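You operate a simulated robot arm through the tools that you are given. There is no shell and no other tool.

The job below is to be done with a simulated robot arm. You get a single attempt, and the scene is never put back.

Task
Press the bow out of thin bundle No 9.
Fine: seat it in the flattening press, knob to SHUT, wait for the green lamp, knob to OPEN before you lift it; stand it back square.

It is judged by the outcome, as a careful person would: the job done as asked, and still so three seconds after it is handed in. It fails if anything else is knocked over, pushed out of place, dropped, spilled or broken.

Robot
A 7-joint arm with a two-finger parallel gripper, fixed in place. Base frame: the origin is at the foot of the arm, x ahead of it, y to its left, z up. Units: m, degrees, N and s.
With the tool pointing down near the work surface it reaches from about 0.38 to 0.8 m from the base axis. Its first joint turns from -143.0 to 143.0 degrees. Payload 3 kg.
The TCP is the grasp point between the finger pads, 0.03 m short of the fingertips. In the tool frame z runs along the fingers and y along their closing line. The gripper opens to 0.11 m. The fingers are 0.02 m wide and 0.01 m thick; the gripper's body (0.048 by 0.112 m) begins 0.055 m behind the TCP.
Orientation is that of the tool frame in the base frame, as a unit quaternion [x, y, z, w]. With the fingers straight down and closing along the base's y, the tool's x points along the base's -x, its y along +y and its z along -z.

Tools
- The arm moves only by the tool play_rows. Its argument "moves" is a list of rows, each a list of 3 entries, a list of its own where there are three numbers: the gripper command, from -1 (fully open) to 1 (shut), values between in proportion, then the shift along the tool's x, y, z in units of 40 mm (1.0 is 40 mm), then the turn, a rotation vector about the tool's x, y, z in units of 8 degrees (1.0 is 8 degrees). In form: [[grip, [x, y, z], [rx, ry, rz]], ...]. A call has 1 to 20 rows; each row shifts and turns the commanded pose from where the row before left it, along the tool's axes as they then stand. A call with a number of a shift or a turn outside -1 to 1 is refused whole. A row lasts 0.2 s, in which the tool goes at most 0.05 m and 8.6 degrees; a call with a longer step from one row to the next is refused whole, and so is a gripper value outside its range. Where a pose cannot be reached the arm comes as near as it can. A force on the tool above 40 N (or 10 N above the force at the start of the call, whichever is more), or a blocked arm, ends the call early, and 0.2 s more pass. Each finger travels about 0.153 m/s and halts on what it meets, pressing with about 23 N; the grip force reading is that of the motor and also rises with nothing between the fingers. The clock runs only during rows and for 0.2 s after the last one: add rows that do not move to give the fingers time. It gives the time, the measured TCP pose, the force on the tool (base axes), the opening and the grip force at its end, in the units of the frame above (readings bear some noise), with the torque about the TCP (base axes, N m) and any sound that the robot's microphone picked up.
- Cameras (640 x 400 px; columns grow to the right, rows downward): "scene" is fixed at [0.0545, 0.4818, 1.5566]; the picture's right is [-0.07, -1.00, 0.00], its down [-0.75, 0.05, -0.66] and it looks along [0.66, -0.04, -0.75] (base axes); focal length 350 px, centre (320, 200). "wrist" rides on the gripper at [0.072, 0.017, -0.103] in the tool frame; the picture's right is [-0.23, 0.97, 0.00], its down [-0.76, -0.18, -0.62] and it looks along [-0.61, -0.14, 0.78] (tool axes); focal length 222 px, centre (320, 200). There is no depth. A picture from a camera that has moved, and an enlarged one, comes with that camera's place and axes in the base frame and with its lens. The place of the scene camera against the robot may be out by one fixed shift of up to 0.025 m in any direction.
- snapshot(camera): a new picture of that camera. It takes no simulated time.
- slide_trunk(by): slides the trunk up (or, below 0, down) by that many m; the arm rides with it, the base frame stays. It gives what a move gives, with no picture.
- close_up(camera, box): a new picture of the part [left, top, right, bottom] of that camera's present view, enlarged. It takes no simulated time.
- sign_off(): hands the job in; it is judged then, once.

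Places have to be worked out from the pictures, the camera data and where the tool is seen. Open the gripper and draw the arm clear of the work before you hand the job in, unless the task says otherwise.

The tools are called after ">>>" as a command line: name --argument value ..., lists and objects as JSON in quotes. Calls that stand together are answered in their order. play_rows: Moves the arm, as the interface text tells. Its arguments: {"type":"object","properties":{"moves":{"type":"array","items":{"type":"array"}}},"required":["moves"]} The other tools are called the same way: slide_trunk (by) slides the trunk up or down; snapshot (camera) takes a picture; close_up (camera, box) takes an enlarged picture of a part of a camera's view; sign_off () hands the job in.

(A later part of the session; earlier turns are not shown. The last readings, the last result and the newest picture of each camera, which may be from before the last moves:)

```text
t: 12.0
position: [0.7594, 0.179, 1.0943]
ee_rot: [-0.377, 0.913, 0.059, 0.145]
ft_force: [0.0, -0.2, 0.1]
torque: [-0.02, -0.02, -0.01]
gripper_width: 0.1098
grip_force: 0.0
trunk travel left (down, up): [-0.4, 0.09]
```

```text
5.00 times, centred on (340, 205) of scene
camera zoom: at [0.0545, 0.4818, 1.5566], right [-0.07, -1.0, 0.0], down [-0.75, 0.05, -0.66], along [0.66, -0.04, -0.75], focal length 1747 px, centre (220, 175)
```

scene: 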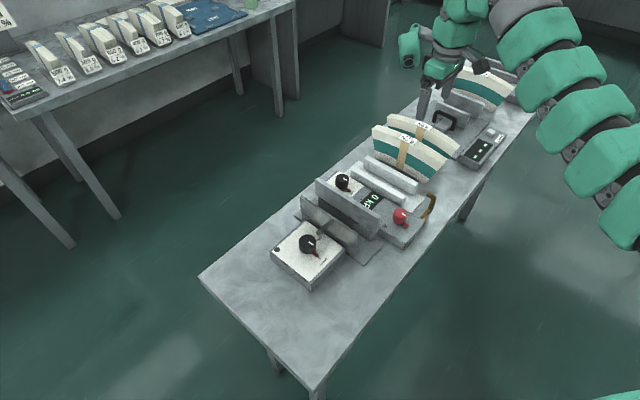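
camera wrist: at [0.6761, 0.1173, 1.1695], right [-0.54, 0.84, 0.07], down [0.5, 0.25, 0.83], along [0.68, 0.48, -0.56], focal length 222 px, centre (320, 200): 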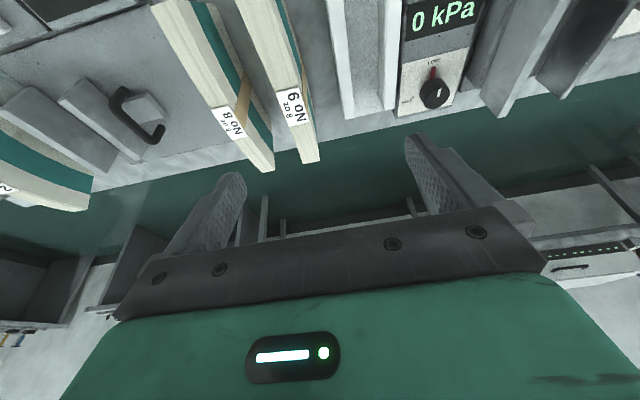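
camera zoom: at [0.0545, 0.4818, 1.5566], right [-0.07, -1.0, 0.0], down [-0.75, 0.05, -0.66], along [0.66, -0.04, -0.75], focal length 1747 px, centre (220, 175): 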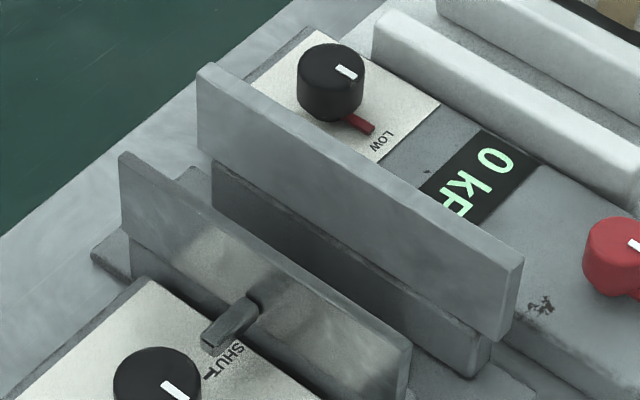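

The measurements for No 9, in bench coordinates (s across the bench, p along it):
- **Position:** centre at s≈0.722, p≈0.444. The ends lie near p≈0.451, so it is bowed about 7 mm in plan.
- **Height:** bottom at about 0.797, top middle at about 0.915.

The press plates squeeze exactly along that bow. I'll level the tool and return to the press for a stereo pair of the jaws.

>>> play_rows --moves '[[-1, [0, 0, 0], [0, 0.75, 0]], [-1, [0, 0, 0], [0, 0.75, 0]], [-1, [0, 0, 0], [0, 0.75, 0]], [-1, [0.284, 0.926, 0.175], [0, 0, 0]], [-1, [0.284, 0.926, 0.175], [0, 0, 0]], [-1, [0.284, 0.926, 0.175], [0, 0, 0]], [-1, [0.284, 0.926, 0.175], [0, 0, 0]], [-1, [0.284, 0.926, 0.175], [0, 0, 0]], [-1, [0.284, 0.926, 0.175], [0, 0, 0]], [-1, [0, 0, 0], [0, 0, 0]]]'

>>> close_up --camera "wrist" --box '[240, 60, 440, 240]'

>>> close_up --camera "wrist" --box '[300, 70, 400, 140]'

>>> close_up --camera "wrist" --box '[300, 130, 400, 210]'

```text
t: 14.2
position: [0.5525, 0.2869, 1.0534]
ee_rot: [-0.383, 0.924, 0.0, -0.001]
ft_force: [-0.2, 0.6, 0.5]
torque: [-0.01, -0.01, 0.01]
gripper_width: 0.1101
grip_force: 0.1
trunk travel left (down, up): [-0.4, 0.09]
```

```text
2.22 times, centred on (340, 150) of wrist
camera zoom: at [0.4904, 0.2462, 1.1555], right [-0.53, 0.85, 0.0], down [0.66, 0.41, 0.62], along [0.53, 0.33, -0.78], focal length 494 px, centre (276, 311)
```

zoom: 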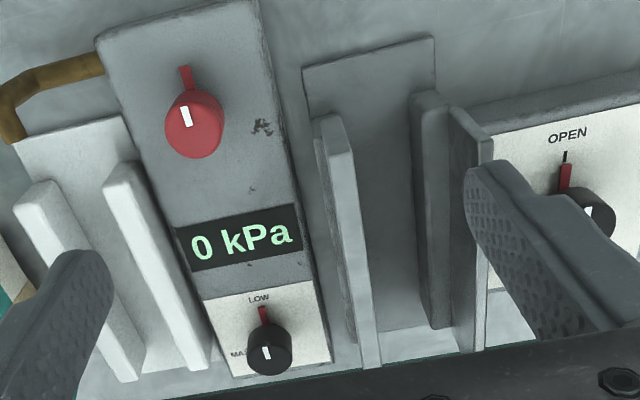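

```text
5.71 times, centred on (350, 105) of wrist
camera zoom: at [0.4904, 0.2462, 1.1555], right [-0.53, 0.85, 0.0], down [0.66, 0.41, 0.62], along [0.53, 0.33, -0.78], focal length 1269 px, centre (149, 743)
```

zoom: 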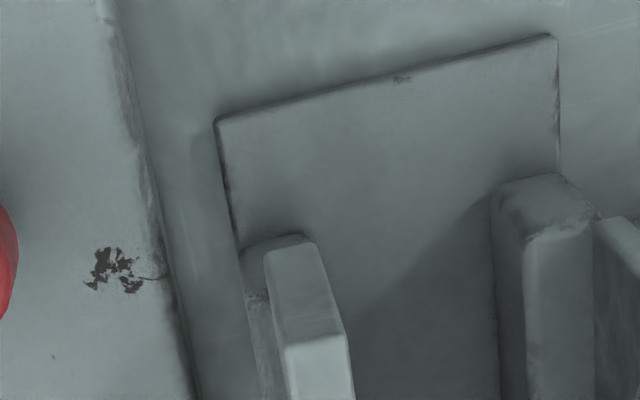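

```text
5.00 times, centred on (350, 170) of wrist
camera zoom: at [0.4904, 0.2462, 1.1555], right [-0.53, 0.85, 0.0], down [0.66, 0.41, 0.62], along [0.53, 0.33, -0.78], focal length 1111 px, centre (170, 350)
```

zoom: 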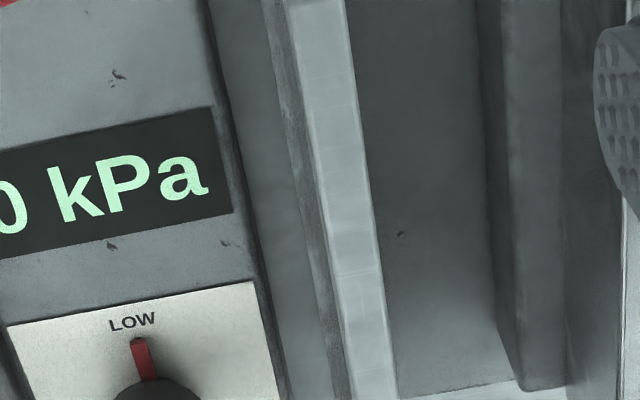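

The press geometry from the stereo pair:
- **Jaw bars (z below 0.85):** inner faces at p≈0.106 and p≈0.155, a gap of about 48 mm.
- **Plates above (top about 0.91):** a gap of about 63 mm.
- **Jaw centre:** s≈0.722, the same s as the bundle, so the transfer is a straight slide along the bench.

I'll raise the trunk for more reach at carry height.

>>> slide_trunk --by 0.08

```text
t: 15.4
position: [0.553, 0.2866, 1.1318]
ee_rot: [-0.384, 0.923, -0.001, 0.0]
ft_force: [-0.7, 1.0, -0.3]
torque: [-0.03, -0.03, 0.0]
gripper_width: 0.1101
grip_force: 0.2
trunk travel left (down, up): [-0.48, 0.01]
```

Now I'll tilt 20° outward, pre-set the opening to about 72 mm so the fingers clear No 8 and the rails, and move above No 9's middle at z 1.05.

>>> play_rows --moves '[[-0.3, [0, 0, 0], [0, -0.8333, 0]], [-0.3, [0, 0, 0], [0, -0.8333, 0]], [-0.3, [0, 0, 0], [0, -0.8334, 0]], [-0.3, [-0.2775, -0.79875, 0.3731], [0, 0, 0]], [-0.3, [-0.2775, -0.79875, 0.3731], [0, 0, 0]], [-0.3, [-0.2775, -0.79875, 0.3731], [0, 0, 0]], [-0.3, [-0.2775, -0.79875, 0.3731], [0, 0, 0]], [-0.3, [-0.2775, -0.79875, 0.3731], [0, 0, 0]], [-0.3, [-0.2775, -0.79875, 0.3731], [0, 0, 0]], [-0.3, [-0.2775, -0.79875, 0.3731], [0, 0, 0]], [-0.3, [-0.2775, -0.79875, 0.3731], [0, 0, 0]], [-0.3, [0, 0, 0], [0, 0, 0]]]'

>>> snapshot --camera "wrist"

>>> snapshot --camera "scene"

```text
t: 18.0
position: [0.8204, 0.1942, 1.0507]
ee_rot: [-0.377, 0.91, 0.067, 0.159]
ft_force: [0.6, -0.2, -0.6]
torque: [0.01, 0.04, -0.01]
gripper_width: 0.0713
grip_force: 0.0
trunk travel left (down, up): [-0.48, 0.01]
```

```text
taken
camera wrist: at [0.7367, 0.132, 1.1225], right [-0.54, 0.84, 0.08], down [0.48, 0.23, 0.85], along [0.69, 0.49, -0.53], focal length 222 px, centre (320, 200)
```

wrist: 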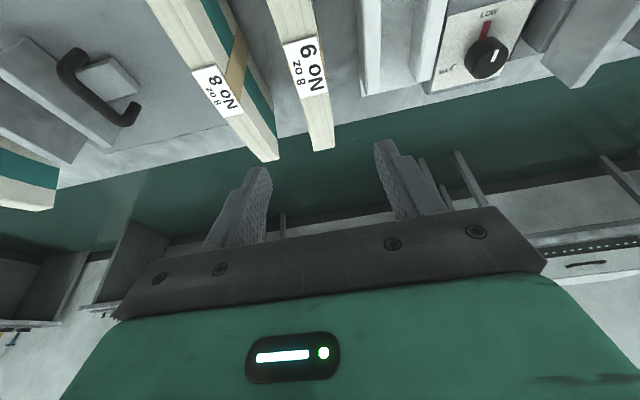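

```text
taken
```

scene: 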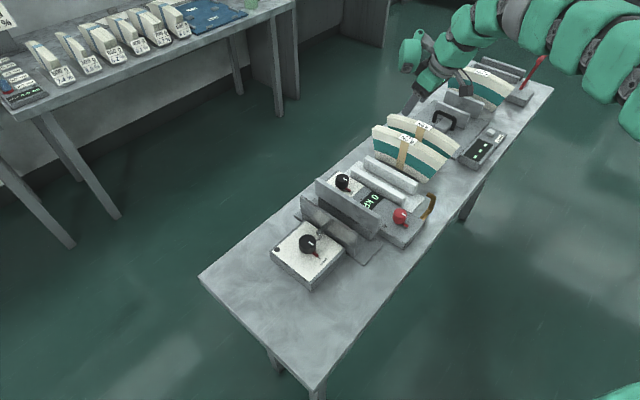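

I'm over the bundle at s≈0.717, p≈0.443 and the label lines up between the fingers. I'll lower 90 mm vertically and check alignment before straddling it.

>>> play_rows --moves '[[-0.3, [0.2565, 0, 0.7048], [0, 0, 0]], [-0.3, [0.2565, 0, 0.7048], [0, 0, 0]], [-0.3, [0.2565, 0, 0.7048], [0, 0, 0]], [-0.3, [0, 0, 0], [0, 0, 0]]]'

>>> snapshot --camera "wrist"

>>> close_up --camera "wrist" --box '[200, 60, 440, 240]'

>>> close_up --camera "scene" --box '[360, 60, 480, 190]'

```text
t: 19.0
position: [0.8211, 0.1938, 0.9602]
ee_rot: [-0.376, 0.91, 0.066, 0.161]
ft_force: [0.1, -0.8, 1.0]
torque: [-0.03, -0.01, 0.0]
gripper_width: 0.0714
grip_force: 0.1
trunk travel left (down, up): [-0.48, 0.01]
```

```text
taken
camera wrist: at [0.7371, 0.1322, 1.0322], right [-0.54, 0.84, 0.08], down [0.48, 0.23, 0.85], along [0.69, 0.49, -0.53], focal length 222 px, centre (320, 200)
```

wrist: 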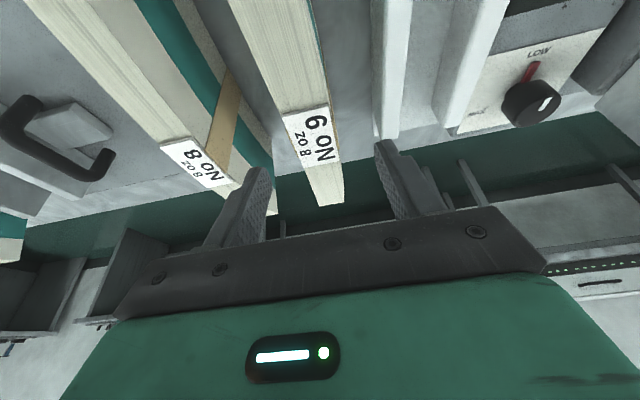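

```text
2.22 times, centred on (320, 150) of wrist
camera zoom: at [0.7371, 0.1322, 1.0322], right [-0.54, 0.84, 0.08], down [0.48, 0.23, 0.85], along [0.69, 0.49, -0.53], focal length 494 px, centre (320, 311)
```

zoom: 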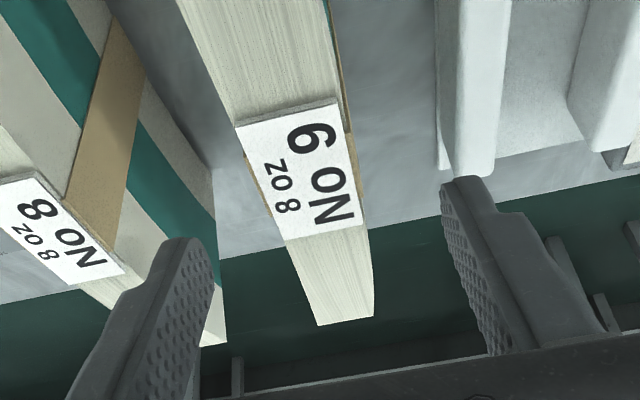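

```text
3.08 times, centred on (420, 125) of scene
camera zoom: at [0.0545, 0.4818, 1.5566], right [-0.07, -1.0, 0.0], down [-0.75, 0.05, -0.66], along [0.66, -0.04, -0.75], focal length 1075 px, centre (12, 431)
```

zoom: 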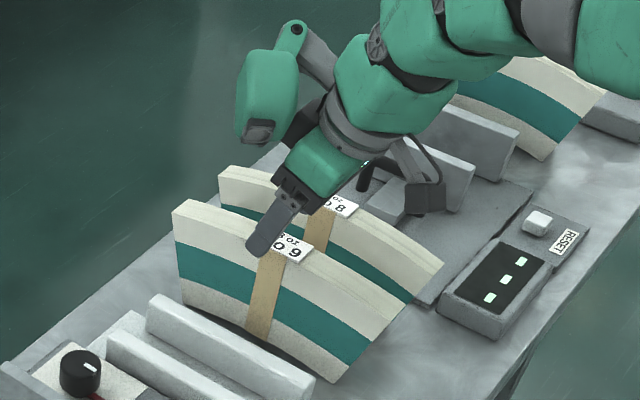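

The label sits nearly centred between the fingers, offset about 2 mm toward No 8. I'll correct that and lower to z≈0.90.

>>> play_rows --moves '[[-0.3, [0.2565, -0.06, 0.7048], [0, 0, 0]], [-0.3, [0.2565, 0, 0.7048], [0, 0, 0]], [-0.3, [0, 0, 0], [0, 0, 0]]]'

>>> snapshot --camera "wrist"

>>> close_up --camera "scene" --box '[360, 90, 470, 190]'

```text
t: 19.8
position: [0.8249, 0.1935, 0.8998]
ee_rot: [-0.376, 0.91, 0.067, 0.16]
ft_force: [0.5, -0.2, -0.1]
torque: [0.01, -0.01, 0.03]
gripper_width: 0.0717
grip_force: 0.0
trunk travel left (down, up): [-0.48, 0.01]
```

```text
taken
camera wrist: at [0.739, 0.1304, 0.9726], right [-0.54, 0.84, 0.08], down [0.48, 0.23, 0.85], along [0.69, 0.49, -0.53], focal length 222 px, centre (320, 200)
```

wrist: 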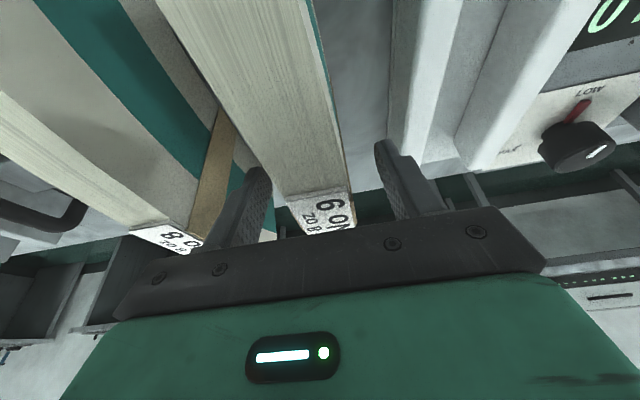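

```text
4.00 times, centred on (415, 140) of scene
camera zoom: at [0.0545, 0.4818, 1.5566], right [-0.07, -1.0, 0.0], down [-0.75, 0.05, -0.66], along [0.66, -0.04, -0.75], focal length 1398 px, centre (-60, 440)
```

zoom: 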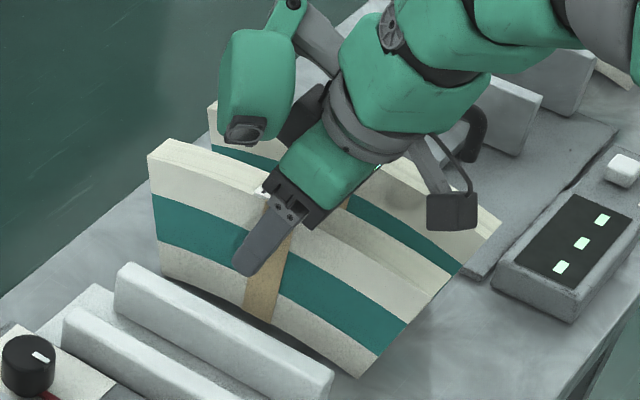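

The fingers straddle the bundle with the tape between them. I'll close and let the grip settle.

>>> play_rows --moves '[[0.2, [0, 0, 0], [0, 0, 0]], [1, [0, 0, 0], [0, 0, 0]], [1, [0, 0, 0], [0, 0, 0]], [1, [0, 0, 0], [0, 0, 0]]]'

>>> snapshot --camera "wrist"

>>> close_up --camera "scene" --box '[360, 90, 470, 190]'

```text
t: 20.8
position: [0.8237, 0.192, 0.9012]
ee_rot: [-0.377, 0.91, 0.067, 0.161]
ft_force: [3.7, -3.2, 7.2]
torque: [-0.18, -0.28, -0.04]
gripper_width: 0.0296
grip_force: 23.1
trunk travel left (down, up): [-0.48, 0.01]
```

```text
taken
camera wrist: at [0.7391, 0.1298, 0.9734], right [-0.54, 0.84, 0.08], down [0.48, 0.23, 0.85], along [0.69, 0.49, -0.53], focal length 222 px, centre (320, 200)
```

wrist: 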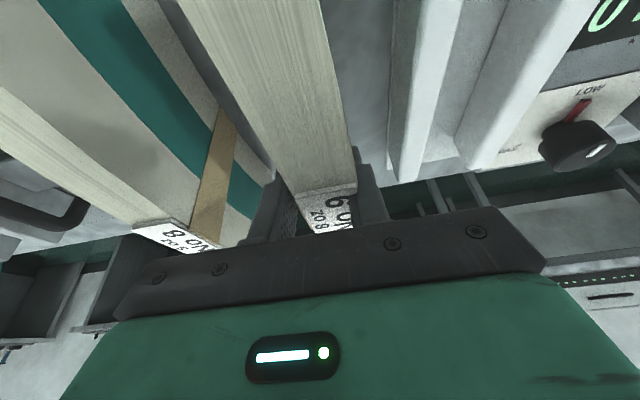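

```text
4.00 times, centred on (415, 140) of scene
camera zoom: at [0.0545, 0.4818, 1.5566], right [-0.07, -1.0, 0.0], down [-0.75, 0.05, -0.66], along [0.66, -0.04, -0.75], focal length 1398 px, centre (-60, 440)
```

zoom: 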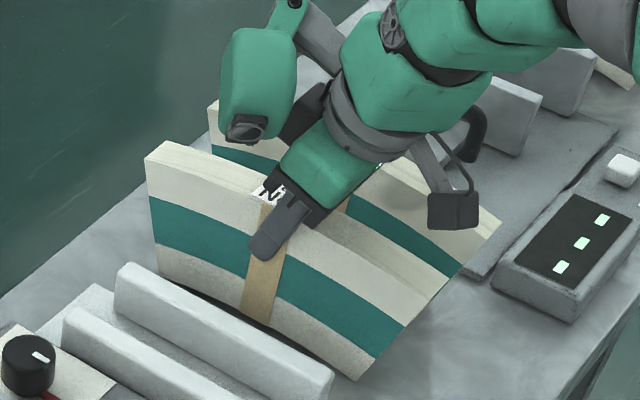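

The grip is solid at 29.6 mm and 23 N, and the bundle only shifted about 4 mm as the fingers centred it. I'll lift 30 mm and check that it hangs level.

>>> play_rows --moves '[[1, [-0.128, 0, -0.3524], [0, 0, 0]], [1, [-0.128, 0, -0.3524], [0, 0, 0]], [1, [0, 0, 0], [0, 0, 0]], [1, [0, 0, 0], [0, 0, 0]]]'

>>> snapshot --camera "wrist"

>>> close_up --camera "scene" --box '[360, 80, 480, 190]'

```text
t: 21.8
position: [0.822, 0.1922, 0.9288]
ee_rot: [-0.376, 0.91, 0.067, 0.159]
ft_force: [0.6, 0.6, -4.2]
torque: [0.02, 0.0, 0.0]
gripper_width: 0.0296
grip_force: 23.2
trunk travel left (down, up): [-0.48, 0.01]
```

```text
taken
camera wrist: at [0.7389, 0.1298, 1.0022], right [-0.54, 0.84, 0.08], down [0.48, 0.23, 0.85], along [0.69, 0.49, -0.53], focal length 222 px, centre (320, 200)
```

wrist: 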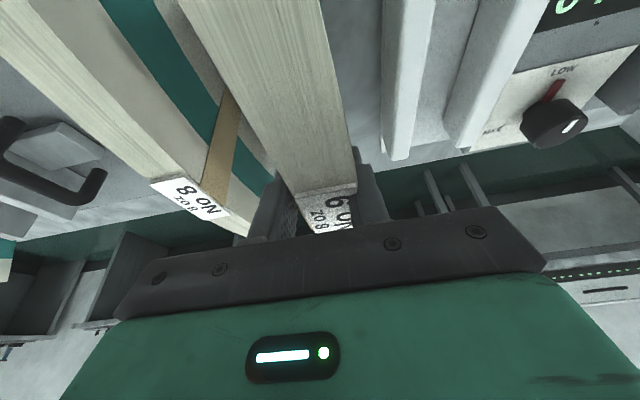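

```text
3.64 times, centred on (420, 135) of scene
camera zoom: at [0.0545, 0.4818, 1.5566], right [-0.07, -1.0, 0.0], down [-0.75, 0.05, -0.66], along [0.66, -0.04, -0.75], focal length 1271 px, centre (-44, 436)
```

zoom: 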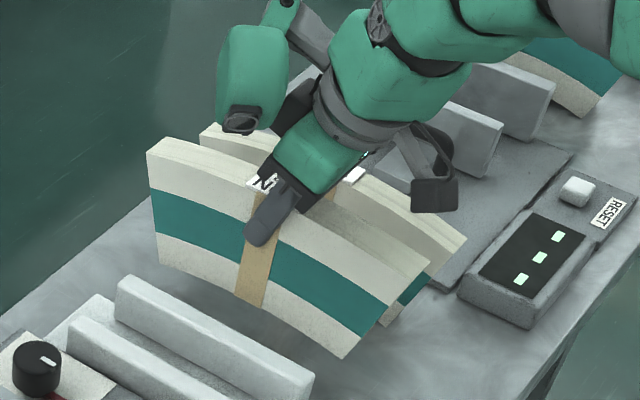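

It hangs level at about 4 N with near-zero torque. I'll lift to z≈1.05 so its feet clear the press plates (top 0.91), then carry it straight along the bench to above the jaws.

>>> play_rows --moves '[[1, [-0.2565, 0, -0.7048], [0, 0, 0]], [1, [-0.2565, 0, -0.7048], [0, 0, 0]], [1, [-0.2565, 0, -0.7048], [0, 0, 0]], [1, [-0.2565, 0, -0.7048], [0, 0, 0]], [1, [0, 0.4, 0], [0, 0, 0]], [1, [0, 0.8, 0], [0, 0, 0]], [1, [0, 0.8, 0], [0, 0, 0]], [1, [0, 0.8, 0], [0, 0, 0]], [1, [0, 0.8, 0], [0, 0, 0]], [1, [0, 0.8, 0], [0, 0, 0]], [1, [0, 0.8, 0], [0, 0, 0]], [1, [0, 0.8, 0], [0, 0, 0]], [1, [0, 0.8, 0], [0, 0, 0]], [1, [0, 0.8, 0], [0, 0, 0]], [1, [0, 0.32, 0], [0, 0, 0]], [1, [0, 0, 0], [0, 0, 0]], [1, [0, 0, 0], [0, 0, 0]]]'

>>> snapshot --camera "wrist"

>>> snapshot --camera "scene"

>>> close_up --camera "scene" --box '[280, 120, 420, 240]'

```text
t: 25.4
position: [0.5995, 0.4159, 1.0507]
ee_rot: [-0.377, 0.91, 0.067, 0.161]
ft_force: [0.4, -0.3, -3.9]
torque: [-0.04, 0.0, 0.01]
gripper_width: 0.0298
grip_force: 23.0
trunk travel left (down, up): [-0.48, 0.01]
```

```text
taken
camera wrist: at [0.5149, 0.3538, 1.1228], right [-0.54, 0.84, 0.08], down [0.48, 0.23, 0.85], along [0.69, 0.49, -0.53], focal length 222 px, centre (320, 200)
```

wrist: 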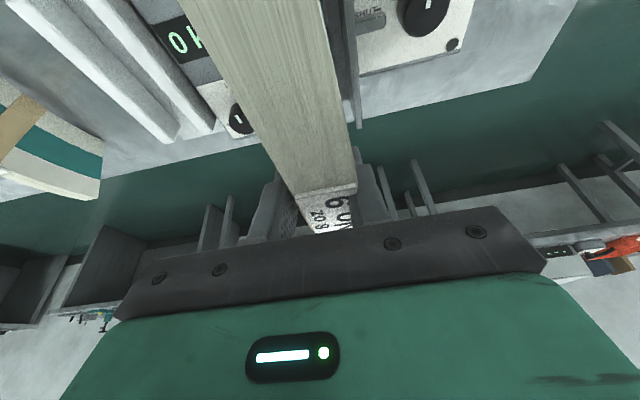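

```text
taken
```

scene: 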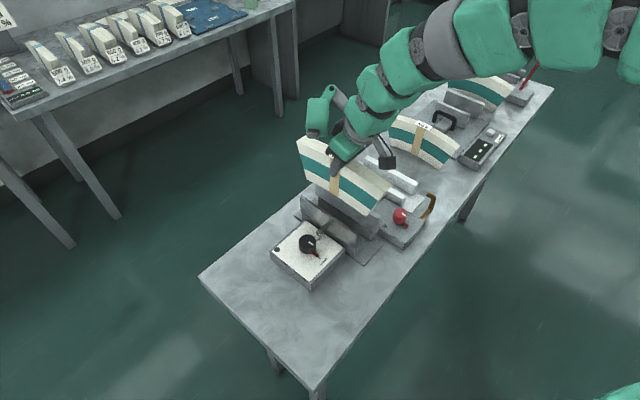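

```text
3.33 times, centred on (350, 180) of scene
camera zoom: at [0.0545, 0.4818, 1.5566], right [-0.07, -1.0, 0.0], down [-0.75, 0.05, -0.66], along [0.66, -0.04, -0.75], focal length 1165 px, centre (220, 267)
```

zoom: 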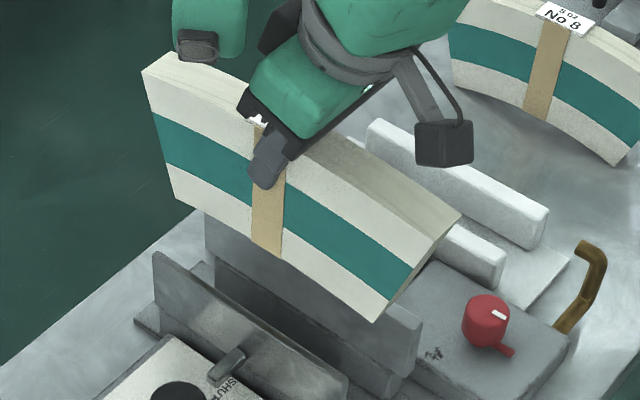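

The bundle is above the jaws. Its centre sits about 6 mm toward the press side of the TCP, because the fingers closed off-centre. So its middle is at p≈0.124 and I want about 0.126. I'll shift 2.5 mm, lower until the feet are level with the plate tops, and check.

>>> play_rows --moves '[[1, [0, -0.0625, 0], [0, 0, 0]], [1, [0.171, 0, 0.4699], [0, 0, 0]], [1, [0.1283, 0, 0.3524], [0, 0, 0]], [1, [0, 0, 0], [0, 0, 0]], [1, [0, 0, 0], [0, 0, 0]]]'

>>> snapshot --camera "wrist"

>>> close_up --camera "scene" --box '[280, 140, 400, 240]'

>>> close_up --camera "wrist" --box '[180, 0, 460, 180]'

```text
t: 26.6
position: [0.6005, 0.415, 1.014]
ee_rot: [-0.377, 0.91, 0.066, 0.16]
ft_force: [0.1, 0.5, -5.1]
torque: [-0.02, 0.04, -0.03]
gripper_width: 0.0298
grip_force: 23.3
trunk travel left (down, up): [-0.48, 0.01]
```

```text
taken
camera wrist: at [0.5166, 0.3528, 1.0877], right [-0.54, 0.84, 0.08], down [0.48, 0.23, 0.85], along [0.69, 0.49, -0.53], focal length 222 px, centre (320, 200)
```

wrist: 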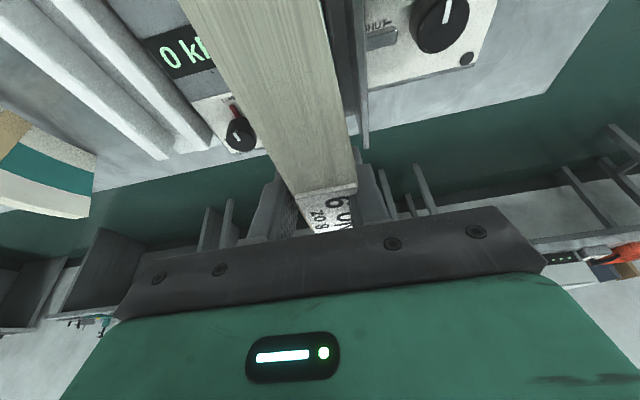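

```text
4.00 times, centred on (340, 190) of scene
camera zoom: at [0.0545, 0.4818, 1.5566], right [-0.07, -1.0, 0.0], down [-0.75, 0.05, -0.66], along [0.66, -0.04, -0.75], focal length 1398 px, centre (240, 240)
```

zoom: 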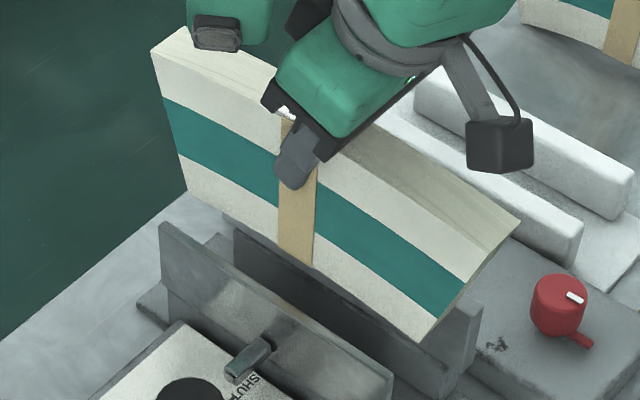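

```text
2.22 times, centred on (320, 90) of wrist
camera zoom: at [0.5166, 0.3528, 1.0877], right [-0.54, 0.84, 0.08], down [0.48, 0.23, 0.85], along [0.69, 0.49, -0.53], focal length 494 px, centre (320, 444)
```

zoom: 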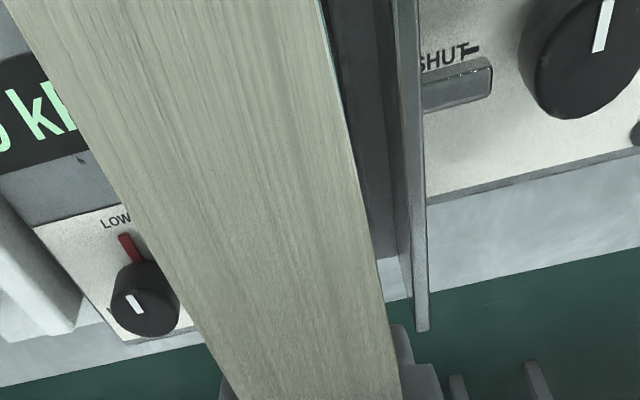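

The feet are level with the plate tops and line up in front of the fixed plate, behind the moving one. I'll lower slowly, watching the force.

>>> play_rows --moves '[[1, [0.0855, 0, 0.235], [0, 0, 0]], [1, [0.0855, 0, 0.235], [0, 0, 0]], [1, [0.0855, 0, 0.235], [0, 0, 0]], [1, [0, 0, 0], [0, 0, 0]]]'

>>> close_up --camera "scene" --box '[280, 150, 400, 250]'

>>> close_up --camera "wrist" --box '[180, 0, 460, 200]'

```text
t: 27.6
position: [0.6011, 0.4143, 0.986]
ee_rot: [-0.376, 0.91, 0.065, 0.16]
ft_force: [-0.5, 0.2, -4.7]
torque: [-0.03, 0.01, -0.01]
gripper_width: 0.0299
grip_force: 23.1
trunk travel left (down, up): [-0.48, 0.01]
```

```text
4.00 times, centred on (340, 200) of scene
camera zoom: at [0.0545, 0.4818, 1.5566], right [-0.07, -1.0, 0.0], down [-0.75, 0.05, -0.66], along [0.66, -0.04, -0.75], focal length 1398 px, centre (240, 200)
```

zoom: 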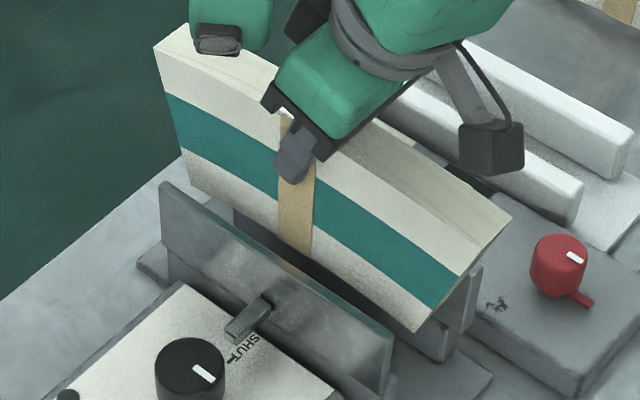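

```text
2.00 times, centred on (320, 100) of wrist
camera zoom: at [0.5172, 0.3525, 1.058], right [-0.54, 0.84, 0.08], down [0.48, 0.23, 0.85], along [0.69, 0.49, -0.53], focal length 444 px, centre (320, 400)
```

zoom: 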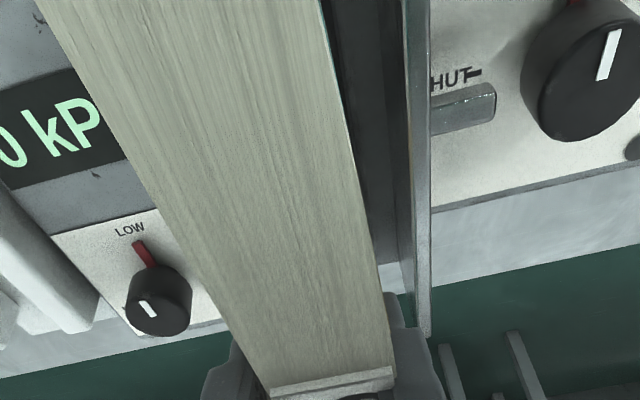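

It's entering the jaws without contact. I'll continue down until the feet pass the bar tops.

>>> play_rows --moves '[[1, [0.0855, 0, 0.235], [0, 0, 0]], [1, [0.0855, 0, 0.235], [0, 0, 0]], [1, [0.0855, 0, 0.235], [0, 0, 0]], [1, [0.0855, 0, 0.235], [0, 0, 0]], [1, [0, 0, 0], [0, 0, 0]]]'

>>> close_up --camera "scene" --box '[280, 150, 400, 250]'

>>> close_up --camera "wrist" --box '[180, 0, 460, 240]'

```text
t: 28.8
position: [0.601, 0.4152, 0.9442]
ee_rot: [-0.377, 0.91, 0.066, 0.159]
ft_force: [-0.2, 0.6, -5.0]
torque: [-0.01, 0.04, 0.01]
gripper_width: 0.03
grip_force: 23.2
trunk travel left (down, up): [-0.48, 0.01]
```

```text
4.00 times, centred on (340, 200) of scene
camera zoom: at [0.0545, 0.4818, 1.5566], right [-0.07, -1.0, 0.0], down [-0.75, 0.05, -0.66], along [0.66, -0.04, -0.75], focal length 1398 px, centre (240, 200)
```

zoom: 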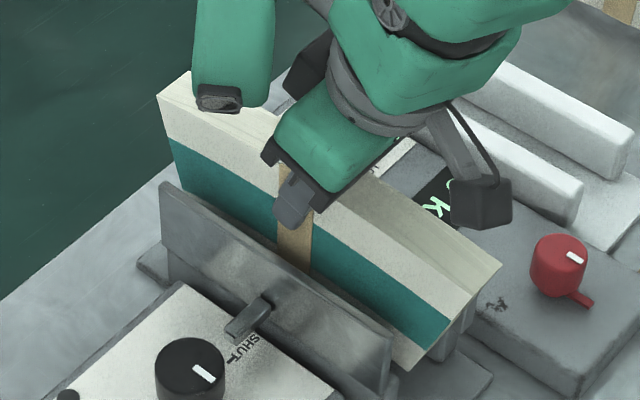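

```text
1.67 times, centred on (320, 120) of wrist
camera zoom: at [0.5171, 0.3523, 1.0177], right [-0.54, 0.84, 0.08], down [0.48, 0.23, 0.85], along [0.69, 0.49, -0.53], focal length 370 px, centre (320, 333)
```

zoom: 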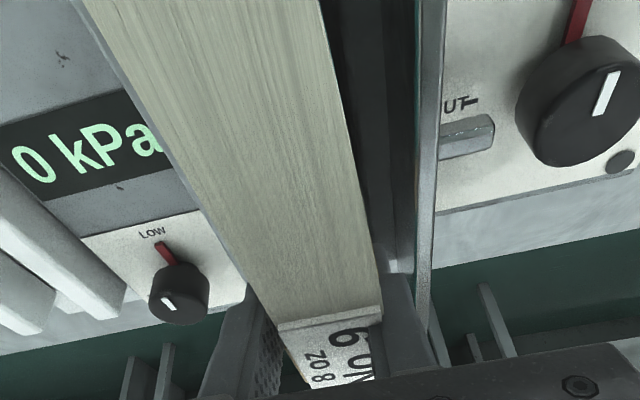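

The feet are now below the bar tops with no contact. The next stretch takes the back fingertip beside the fixed plate with about 3 mm clearance, so I'll use finer steps.

>>> play_rows --moves '[[1, [0.0428, 0, 0.1175], [0, 0, 0]], [1, [0.0428, 0, 0.1175], [0, 0, 0]], [1, [0.0428, 0, 0.1175], [0, 0, 0]], [1, [0, 0, 0], [0, 0, 0]]]'

>>> close_up --camera "scene" --box '[300, 160, 380, 230]'

>>> close_up --camera "wrist" --box '[220, 100, 420, 240]'

```text
t: 29.5
position: [0.6005, 0.4135, 0.9416]
ee_rot: [-0.377, 0.909, 0.067, 0.165]
ft_force: [-16.6, -13.6, 26.9]
torque: [-0.89, -0.03, -0.51]
gripper_width: 0.0296
grip_force: 22.5
trunk travel left (down, up): [-0.48, 0.01]
stopped in row 3: the force on the tool passed its limit at 47 N (the readings are from after the stop); the commanded pose is now the measured one
```

```text
5.71 times, centred on (340, 195) of scene
camera zoom: at [0.0545, 0.4818, 1.5566], right [-0.07, -1.0, 0.0], down [-0.75, 0.05, -0.66], along [0.66, -0.04, -0.75], focal length 1997 px, centre (206, 229)
```

zoom: 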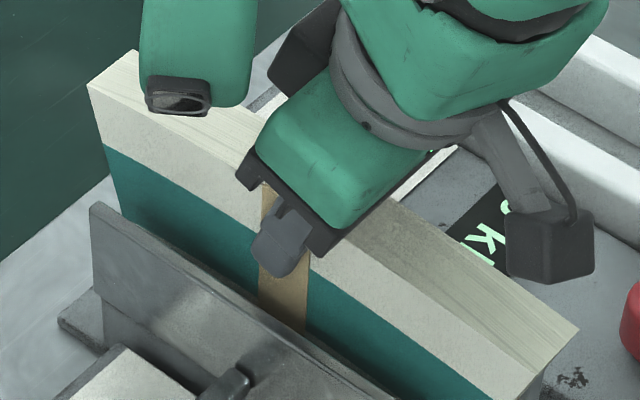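

```text
2.86 times, centred on (320, 170) of wrist
camera zoom: at [0.5163, 0.3519, 1.0121], right [-0.54, 0.84, 0.08], down [0.47, 0.23, 0.85], along [0.7, 0.49, -0.52], focal length 635 px, centre (320, 286)
```

zoom: 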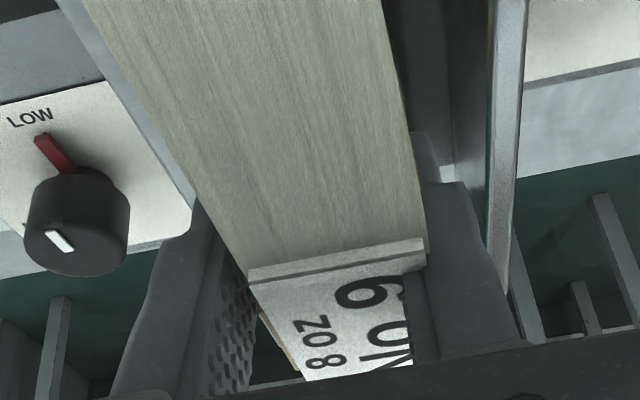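

The push-back came from the back fingertip landing on the fixed plate's top edge; the force and torque put the contact about 22 mm to that side. I'll back up 12 mm, shift 4 mm toward the press box, where there is about 6 mm of bar clearance, and re-check.

>>> play_rows --moves '[[1, [-0.0513, 0, -0.141], [0, 0, 0]], [1, [-0.0513, 0, -0.141], [0, 0, 0]], [1, [0, 0.1, 0], [0, 0, 0]], [1, [0, 0, 0], [0, 0, 0]], [1, [0, 0, 0], [0, 0, 0]]]'

>>> snapshot --camera "wrist"

>>> close_up --camera "scene" --box '[280, 150, 400, 250]'

>>> close_up --camera "wrist" --box '[240, 0, 400, 120]'

```text
t: 30.7
position: [0.6021, 0.4171, 0.9499]
ee_rot: [-0.377, 0.909, 0.067, 0.164]
ft_force: [-0.2, 0.4, -5.3]
torque: [0.01, 0.05, -0.02]
gripper_width: 0.0298
grip_force: 23.1
trunk travel left (down, up): [-0.48, 0.01]
```

```text
taken
camera wrist: at [0.5165, 0.3559, 1.0209], right [-0.54, 0.84, 0.08], down [0.48, 0.23, 0.85], along [0.7, 0.49, -0.52], focal length 222 px, centre (320, 200)
```

wrist: 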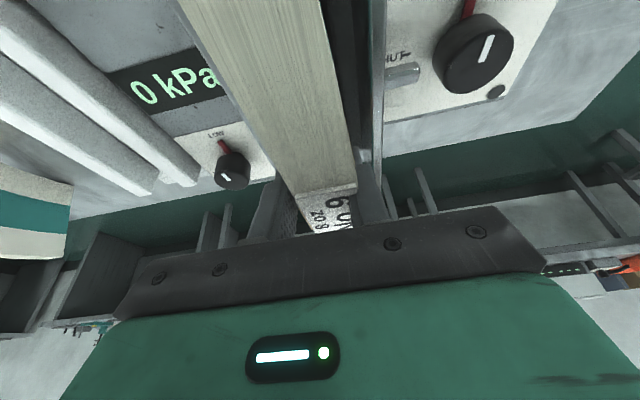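

```text
4.00 times, centred on (340, 200) of scene
camera zoom: at [0.0545, 0.4818, 1.5566], right [-0.07, -1.0, 0.0], down [-0.75, 0.05, -0.66], along [0.66, -0.04, -0.75], focal length 1398 px, centre (240, 200)
```

zoom: 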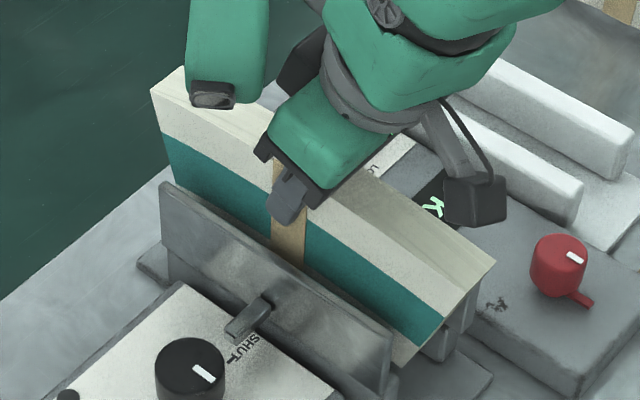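

```text
3.33 times, centred on (320, 60) of wrist
camera zoom: at [0.5165, 0.3559, 1.0209], right [-0.54, 0.84, 0.08], down [0.48, 0.23, 0.85], along [0.7, 0.49, -0.52], focal length 740 px, centre (320, 667)
```

zoom: 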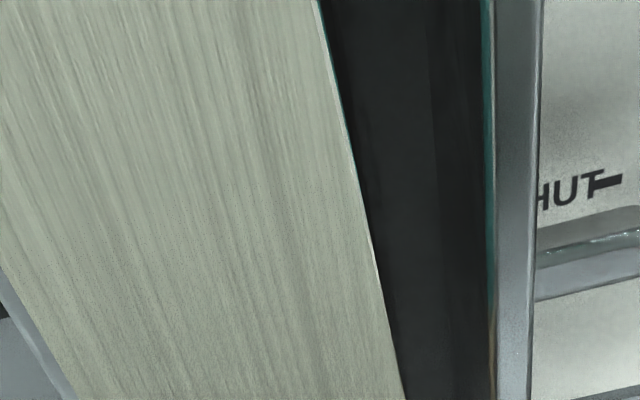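

I'll take a still reading to average out the noise and look through the gap for clearance on both sides.

>>> play_rows --moves '[[1, [0, 0, 0], [0, 0, 0]]]'

>>> play_rows --moves '[[1, [0, 0, 0], [0, 0, 0]]]'

>>> close_up --camera "scene" --box '[340, 200, 400, 245]'

>>> close_up --camera "scene" --box '[300, 165, 360, 210]'

```text
t: 31.1
position: [0.6015, 0.4187, 0.9484]
ee_rot: [-0.376, 0.909, 0.067, 0.165]
ft_force: [0.2, 0.9, -5.0]
torque: [0.0, 0.01, 0.01]
gripper_width: 0.0298
grip_force: 23.1
trunk travel left (down, up): [-0.48, 0.01]
```

```text
t: 31.5
position: [0.6019, 0.4185, 0.9497]
ee_rot: [-0.377, 0.909, 0.067, 0.163]
ft_force: [0.6, -0.3, -3.7]
torque: [0.02, -0.01, 0.05]
gripper_width: 0.0298
grip_force: 22.6
trunk travel left (down, up): [-0.48, 0.01]
```

```text
8.89 times, centred on (370, 222) of scene
camera zoom: at [0.0545, 0.4818, 1.5566], right [-0.07, -1.0, 0.0], down [-0.75, 0.05, -0.66], along [0.66, -0.04, -0.75], focal length 3106 px, centre (-124, 0)
```

zoom: 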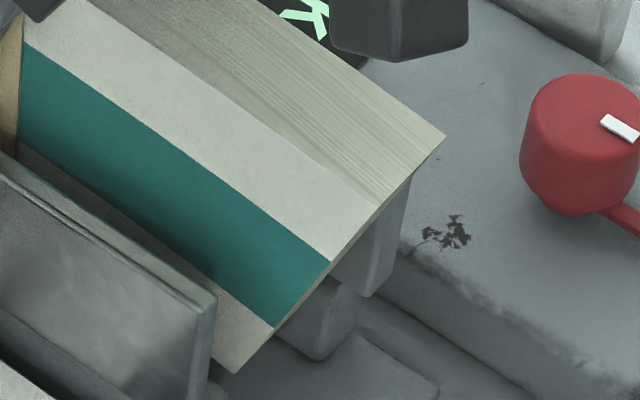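

```text
8.89 times, centred on (330, 188) of scene
camera zoom: at [0.0545, 0.4818, 1.5566], right [-0.07, -1.0, 0.0], down [-0.75, 0.05, -0.66], along [0.66, -0.04, -0.75], focal length 3106 px, centre (231, 311)
```

zoom: 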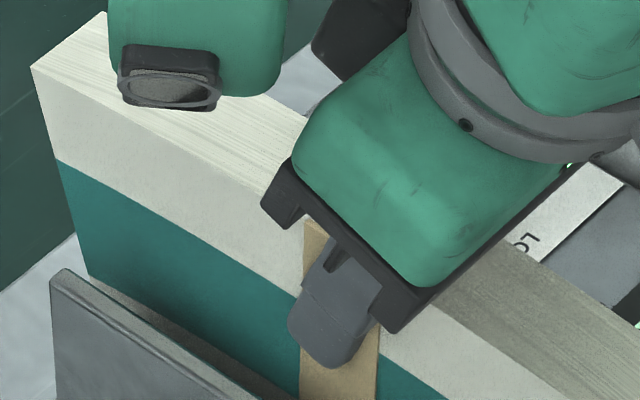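

There is clearance of about 4 mm to the moving bar in front. I'll try lowering again in small steps and check the force past the height where it touched before.

>>> play_rows --moves '[[1, [0.0428, 0, 0.1175], [0, 0, 0]], [1, [0.0428, 0, 0.1175], [0, 0, 0]], [1, [0.0214, 0, 0.0588], [0, 0, 0]], [1, [0, 0, 0], [0, 0, 0]]]'

```text
t: 32.5
position: [0.6015, 0.4182, 0.9413]
ee_rot: [-0.376, 0.909, 0.068, 0.168]
ft_force: [1.6, -2.8, 27.2]
torque: [-0.65, -0.6, -0.04]
gripper_width: 0.03
grip_force: 23.0
trunk travel left (down, up): [-0.48, 0.01]
```

It touched again at exactly the fixed plate's top height, at the low corner of the back fingertip. I'll look closely at how the fingers sit on the bundle before choosing the correction.

>>> close_up --camera "wrist" --box '[240, 150, 340, 250]'

>>> close_up --camera "wrist" --box '[310, 130, 410, 240]'

>>> close_up --camera "wrist" --box '[170, 0, 320, 100]'

>>> close_up --camera "scene" --box '[300, 165, 360, 210]'

```text
4.00 times, centred on (290, 200) of wrist
camera zoom: at [0.5159, 0.3556, 1.0114], right [-0.54, 0.84, 0.08], down [0.47, 0.22, 0.85], along [0.7, 0.5, -0.52], focal length 888 px, centre (440, 200)
```

zoom: 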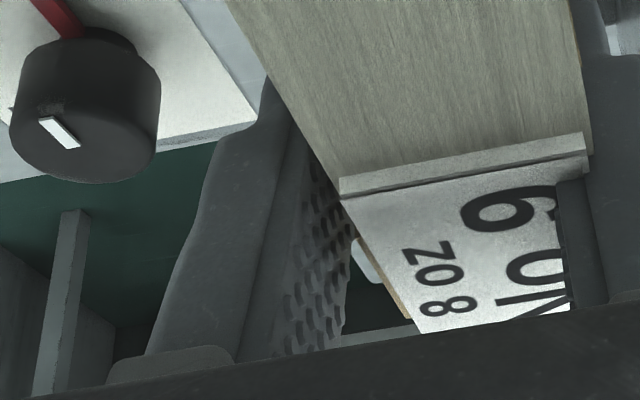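

```text
3.64 times, centred on (360, 185) of wrist
camera zoom: at [0.5159, 0.3556, 1.0114], right [-0.54, 0.84, 0.08], down [0.47, 0.22, 0.85], along [0.7, 0.5, -0.52], focal length 808 px, centre (174, 254)
```

zoom: 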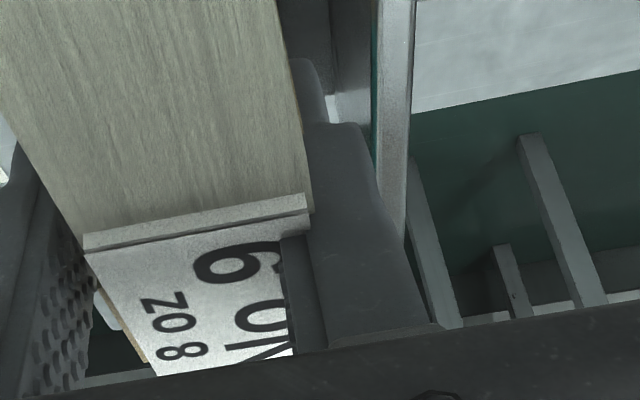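

```text
4.00 times, centred on (245, 50) of wrist
camera zoom: at [0.5159, 0.3556, 1.0114], right [-0.54, 0.84, 0.08], down [0.47, 0.22, 0.85], along [0.7, 0.5, -0.52], focal length 888 px, centre (620, 800)
```

zoom: 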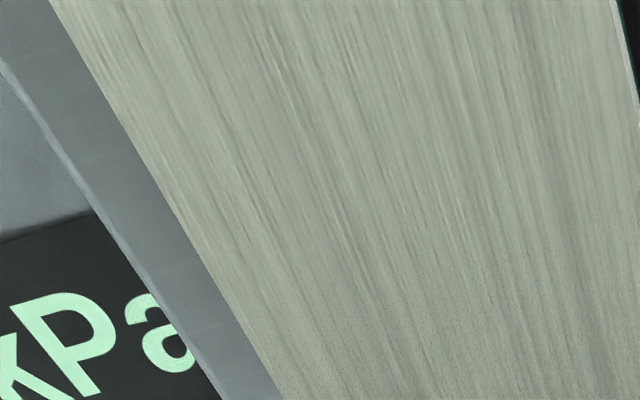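

```text
8.89 times, centred on (330, 188) of scene
camera zoom: at [0.0545, 0.4818, 1.5566], right [-0.07, -1.0, 0.0], down [-0.75, 0.05, -0.66], along [0.66, -0.04, -0.75], focal length 3106 px, centre (231, 311)
```

zoom: 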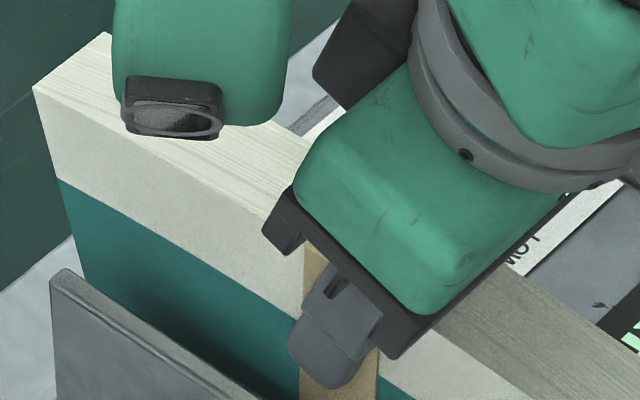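

This is now consistent. The finger outer faces sit symmetrically at about ±25.5 mm of the TCP, and the solid body is centred on the TCP at p≈0.130. The bundle is centred in the slot, but the back finger overlaps the fixed plate by about 1 mm. I'll lift 8 mm, shift 5 mm toward the press box so both sides have about 4 mm, and lower again.

>>> play_rows --moves '[[1, [-0.0684, 0, -0.188], [0, 0, 0]], [1, [0, 0.0625, 0], [0, 0, 0]], [1, [0, 0.0625, 0], [0, 0, 0]], [1, [0, 0, 0], [0, 0, 0]], [1, [0, 0, 0], [0, 0, 0]]]'

>>> play_rows --moves '[[1, [0.0428, 0, 0.1175], [0, 0, 0]], [1, [0.0428, 0, 0.1175], [0, 0, 0]], [1, [0.0214, 0, 0.0588], [0, 0, 0]], [1, [0, 0, 0], [0, 0, 0]]]'

```text
t: 33.7
position: [0.5963, 0.4218, 0.9447]
ee_rot: [-0.377, 0.909, 0.067, 0.163]
ft_force: [-0.1, 0.6, -3.8]
torque: [-0.01, -0.01, 0.0]
gripper_width: 0.0301
grip_force: 22.8
trunk travel left (down, up): [-0.48, 0.01]
```

```text
t: 34.7
position: [0.5968, 0.4222, 0.9315]
ee_rot: [-0.376, 0.909, 0.067, 0.164]
ft_force: [0.5, 0.3, -5.2]
torque: [0.0, 0.02, -0.03]
gripper_width: 0.0299
grip_force: 22.7
trunk travel left (down, up): [-0.48, 0.01]
```

It's past the previous contact height with no force. I'll continue down toward the base plate, expected around TCP z 0.911.

>>> play_rows --moves '[[1, [0.0428, 0, 0.1175], [0, 0, 0]], [1, [0.0428, 0, 0.1175], [0, 0, 0]], [1, [0.0257, 0, 0.0705], [0, 0, 0]], [1, [0, 0, 0], [0, 0, 0]]]'

>>> close_up --camera "scene" --box '[280, 150, 400, 250]'

>>> snapshot --camera "wrist"

```text
t: 35.7
position: [0.598, 0.4224, 0.9189]
ee_rot: [-0.376, 0.909, 0.067, 0.164]
ft_force: [-0.4, 0.4, -5.4]
torque: [-0.05, 0.0, -0.02]
gripper_width: 0.0298
grip_force: 23.1
trunk travel left (down, up): [-0.48, 0.01]
```

```text
4.00 times, centred on (340, 200) of scene
camera zoom: at [0.0545, 0.4818, 1.5566], right [-0.07, -1.0, 0.0], down [-0.75, 0.05, -0.66], along [0.66, -0.04, -0.75], focal length 1398 px, centre (240, 200)
```

zoom: 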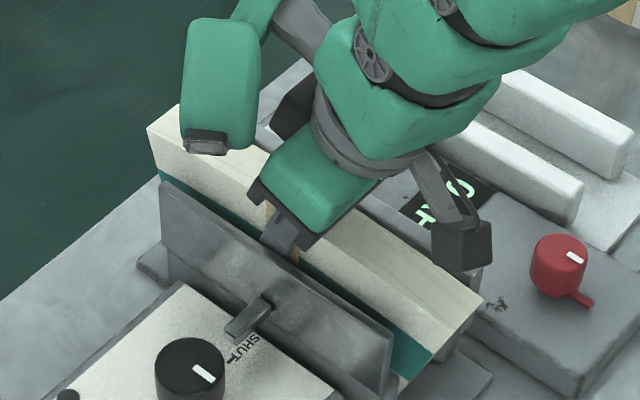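

```text
taken
camera wrist: at [0.5127, 0.3598, 0.9906], right [-0.54, 0.84, 0.08], down [0.48, 0.23, 0.85], along [0.7, 0.49, -0.52], focal length 222 px, centre (320, 200)
```

wrist: 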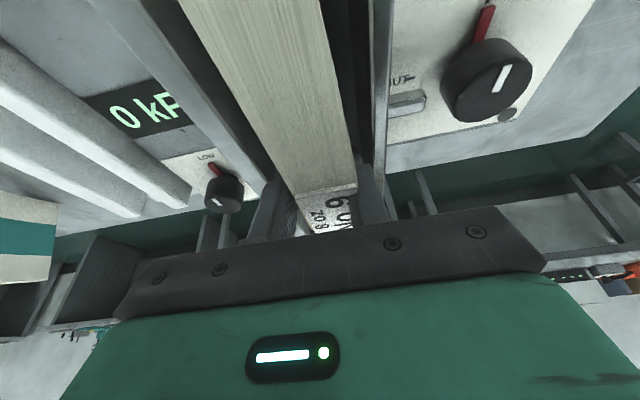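

The bundle is well inside the jaws and still hanging free at −5 N. I'll keep lowering in 2–3 mm steps until the weight transfers to the base plate.

>>> play_rows --moves '[[1, [0.0214, 0, 0.0588], [0, 0, 0]], [1, [0.0214, 0, 0.0588], [0, 0, 0]], [1, [0, 0, 0], [0, 0, 0]]]'

>>> play_rows --moves '[[1, [0.0171, 0, 0.047], [0, 0, 0]], [1, [0, 0, 0], [0, 0, 0]]]'

```text
t: 36.5
position: [0.5972, 0.4224, 0.9164]
ee_rot: [-0.376, 0.91, 0.066, 0.164]
ft_force: [0.2, 0.0, -5.5]
torque: [0.01, 0.04, -0.01]
gripper_width: 0.0301
grip_force: 22.5
trunk travel left (down, up): [-0.48, 0.01]
```

```text
t: 37.1
position: [0.5973, 0.4214, 0.9134]
ee_rot: [-0.377, 0.909, 0.067, 0.164]
ft_force: [-0.6, -0.2, -4.0]
torque: [-0.03, 0.02, 0.01]
gripper_width: 0.0301
grip_force: 22.5
trunk travel left (down, up): [-0.48, 0.01]
```

Still hanging. Another couple of millimetres at a time.

>>> play_rows --moves '[[1, [0.0171, 0, 0.047], [0, 0, 0]], [1, [0, 0, 0], [0, 0, 0]]]'

>>> play_rows --moves '[[1, [0.0171, 0, 0.047], [0, 0, 0]], [1, [0, 0, 0], [0, 0, 0]]]'

```text
t: 37.7
position: [0.5971, 0.4218, 0.9102]
ee_rot: [-0.376, 0.909, 0.068, 0.164]
ft_force: [0.4, -0.3, -4.9]
torque: [-0.02, 0.04, -0.02]
gripper_width: 0.0298
grip_force: 22.9
trunk travel left (down, up): [-0.48, 0.01]
```

```text
t: 38.3
position: [0.5969, 0.4227, 0.9086]
ee_rot: [-0.377, 0.909, 0.067, 0.165]
ft_force: [2.6, 2.5, 7.8]
torque: [-0.43, 0.59, -0.01]
gripper_width: 0.0297
grip_force: 23.0
trunk travel left (down, up): [-0.48, 0.01]
```

The near foot has just touched, at r_s≈−0.086, because of a leftover 0.4° of pitch. I'll level that, settle 1 mm more, then open only about 3 mm per side to release without touching the plates.

>>> play_rows --moves '[[1, [0, 0, 0], [0, 0.055, 0]], [1, [0.0085, 0, 0.0235], [0, 0, 0]], [1, [0, 0, 0], [0, 0, 0]]]'

```text
t: 39.1
position: [0.598, 0.4233, 0.9092]
ee_rot: [-0.376, 0.91, 0.067, 0.162]
ft_force: [5.3, 3.1, 19.1]
torque: [-0.02, 0.39, 0.15]
gripper_width: 0.03
grip_force: 23.1
trunk travel left (down, up): [-0.48, 0.01]
```

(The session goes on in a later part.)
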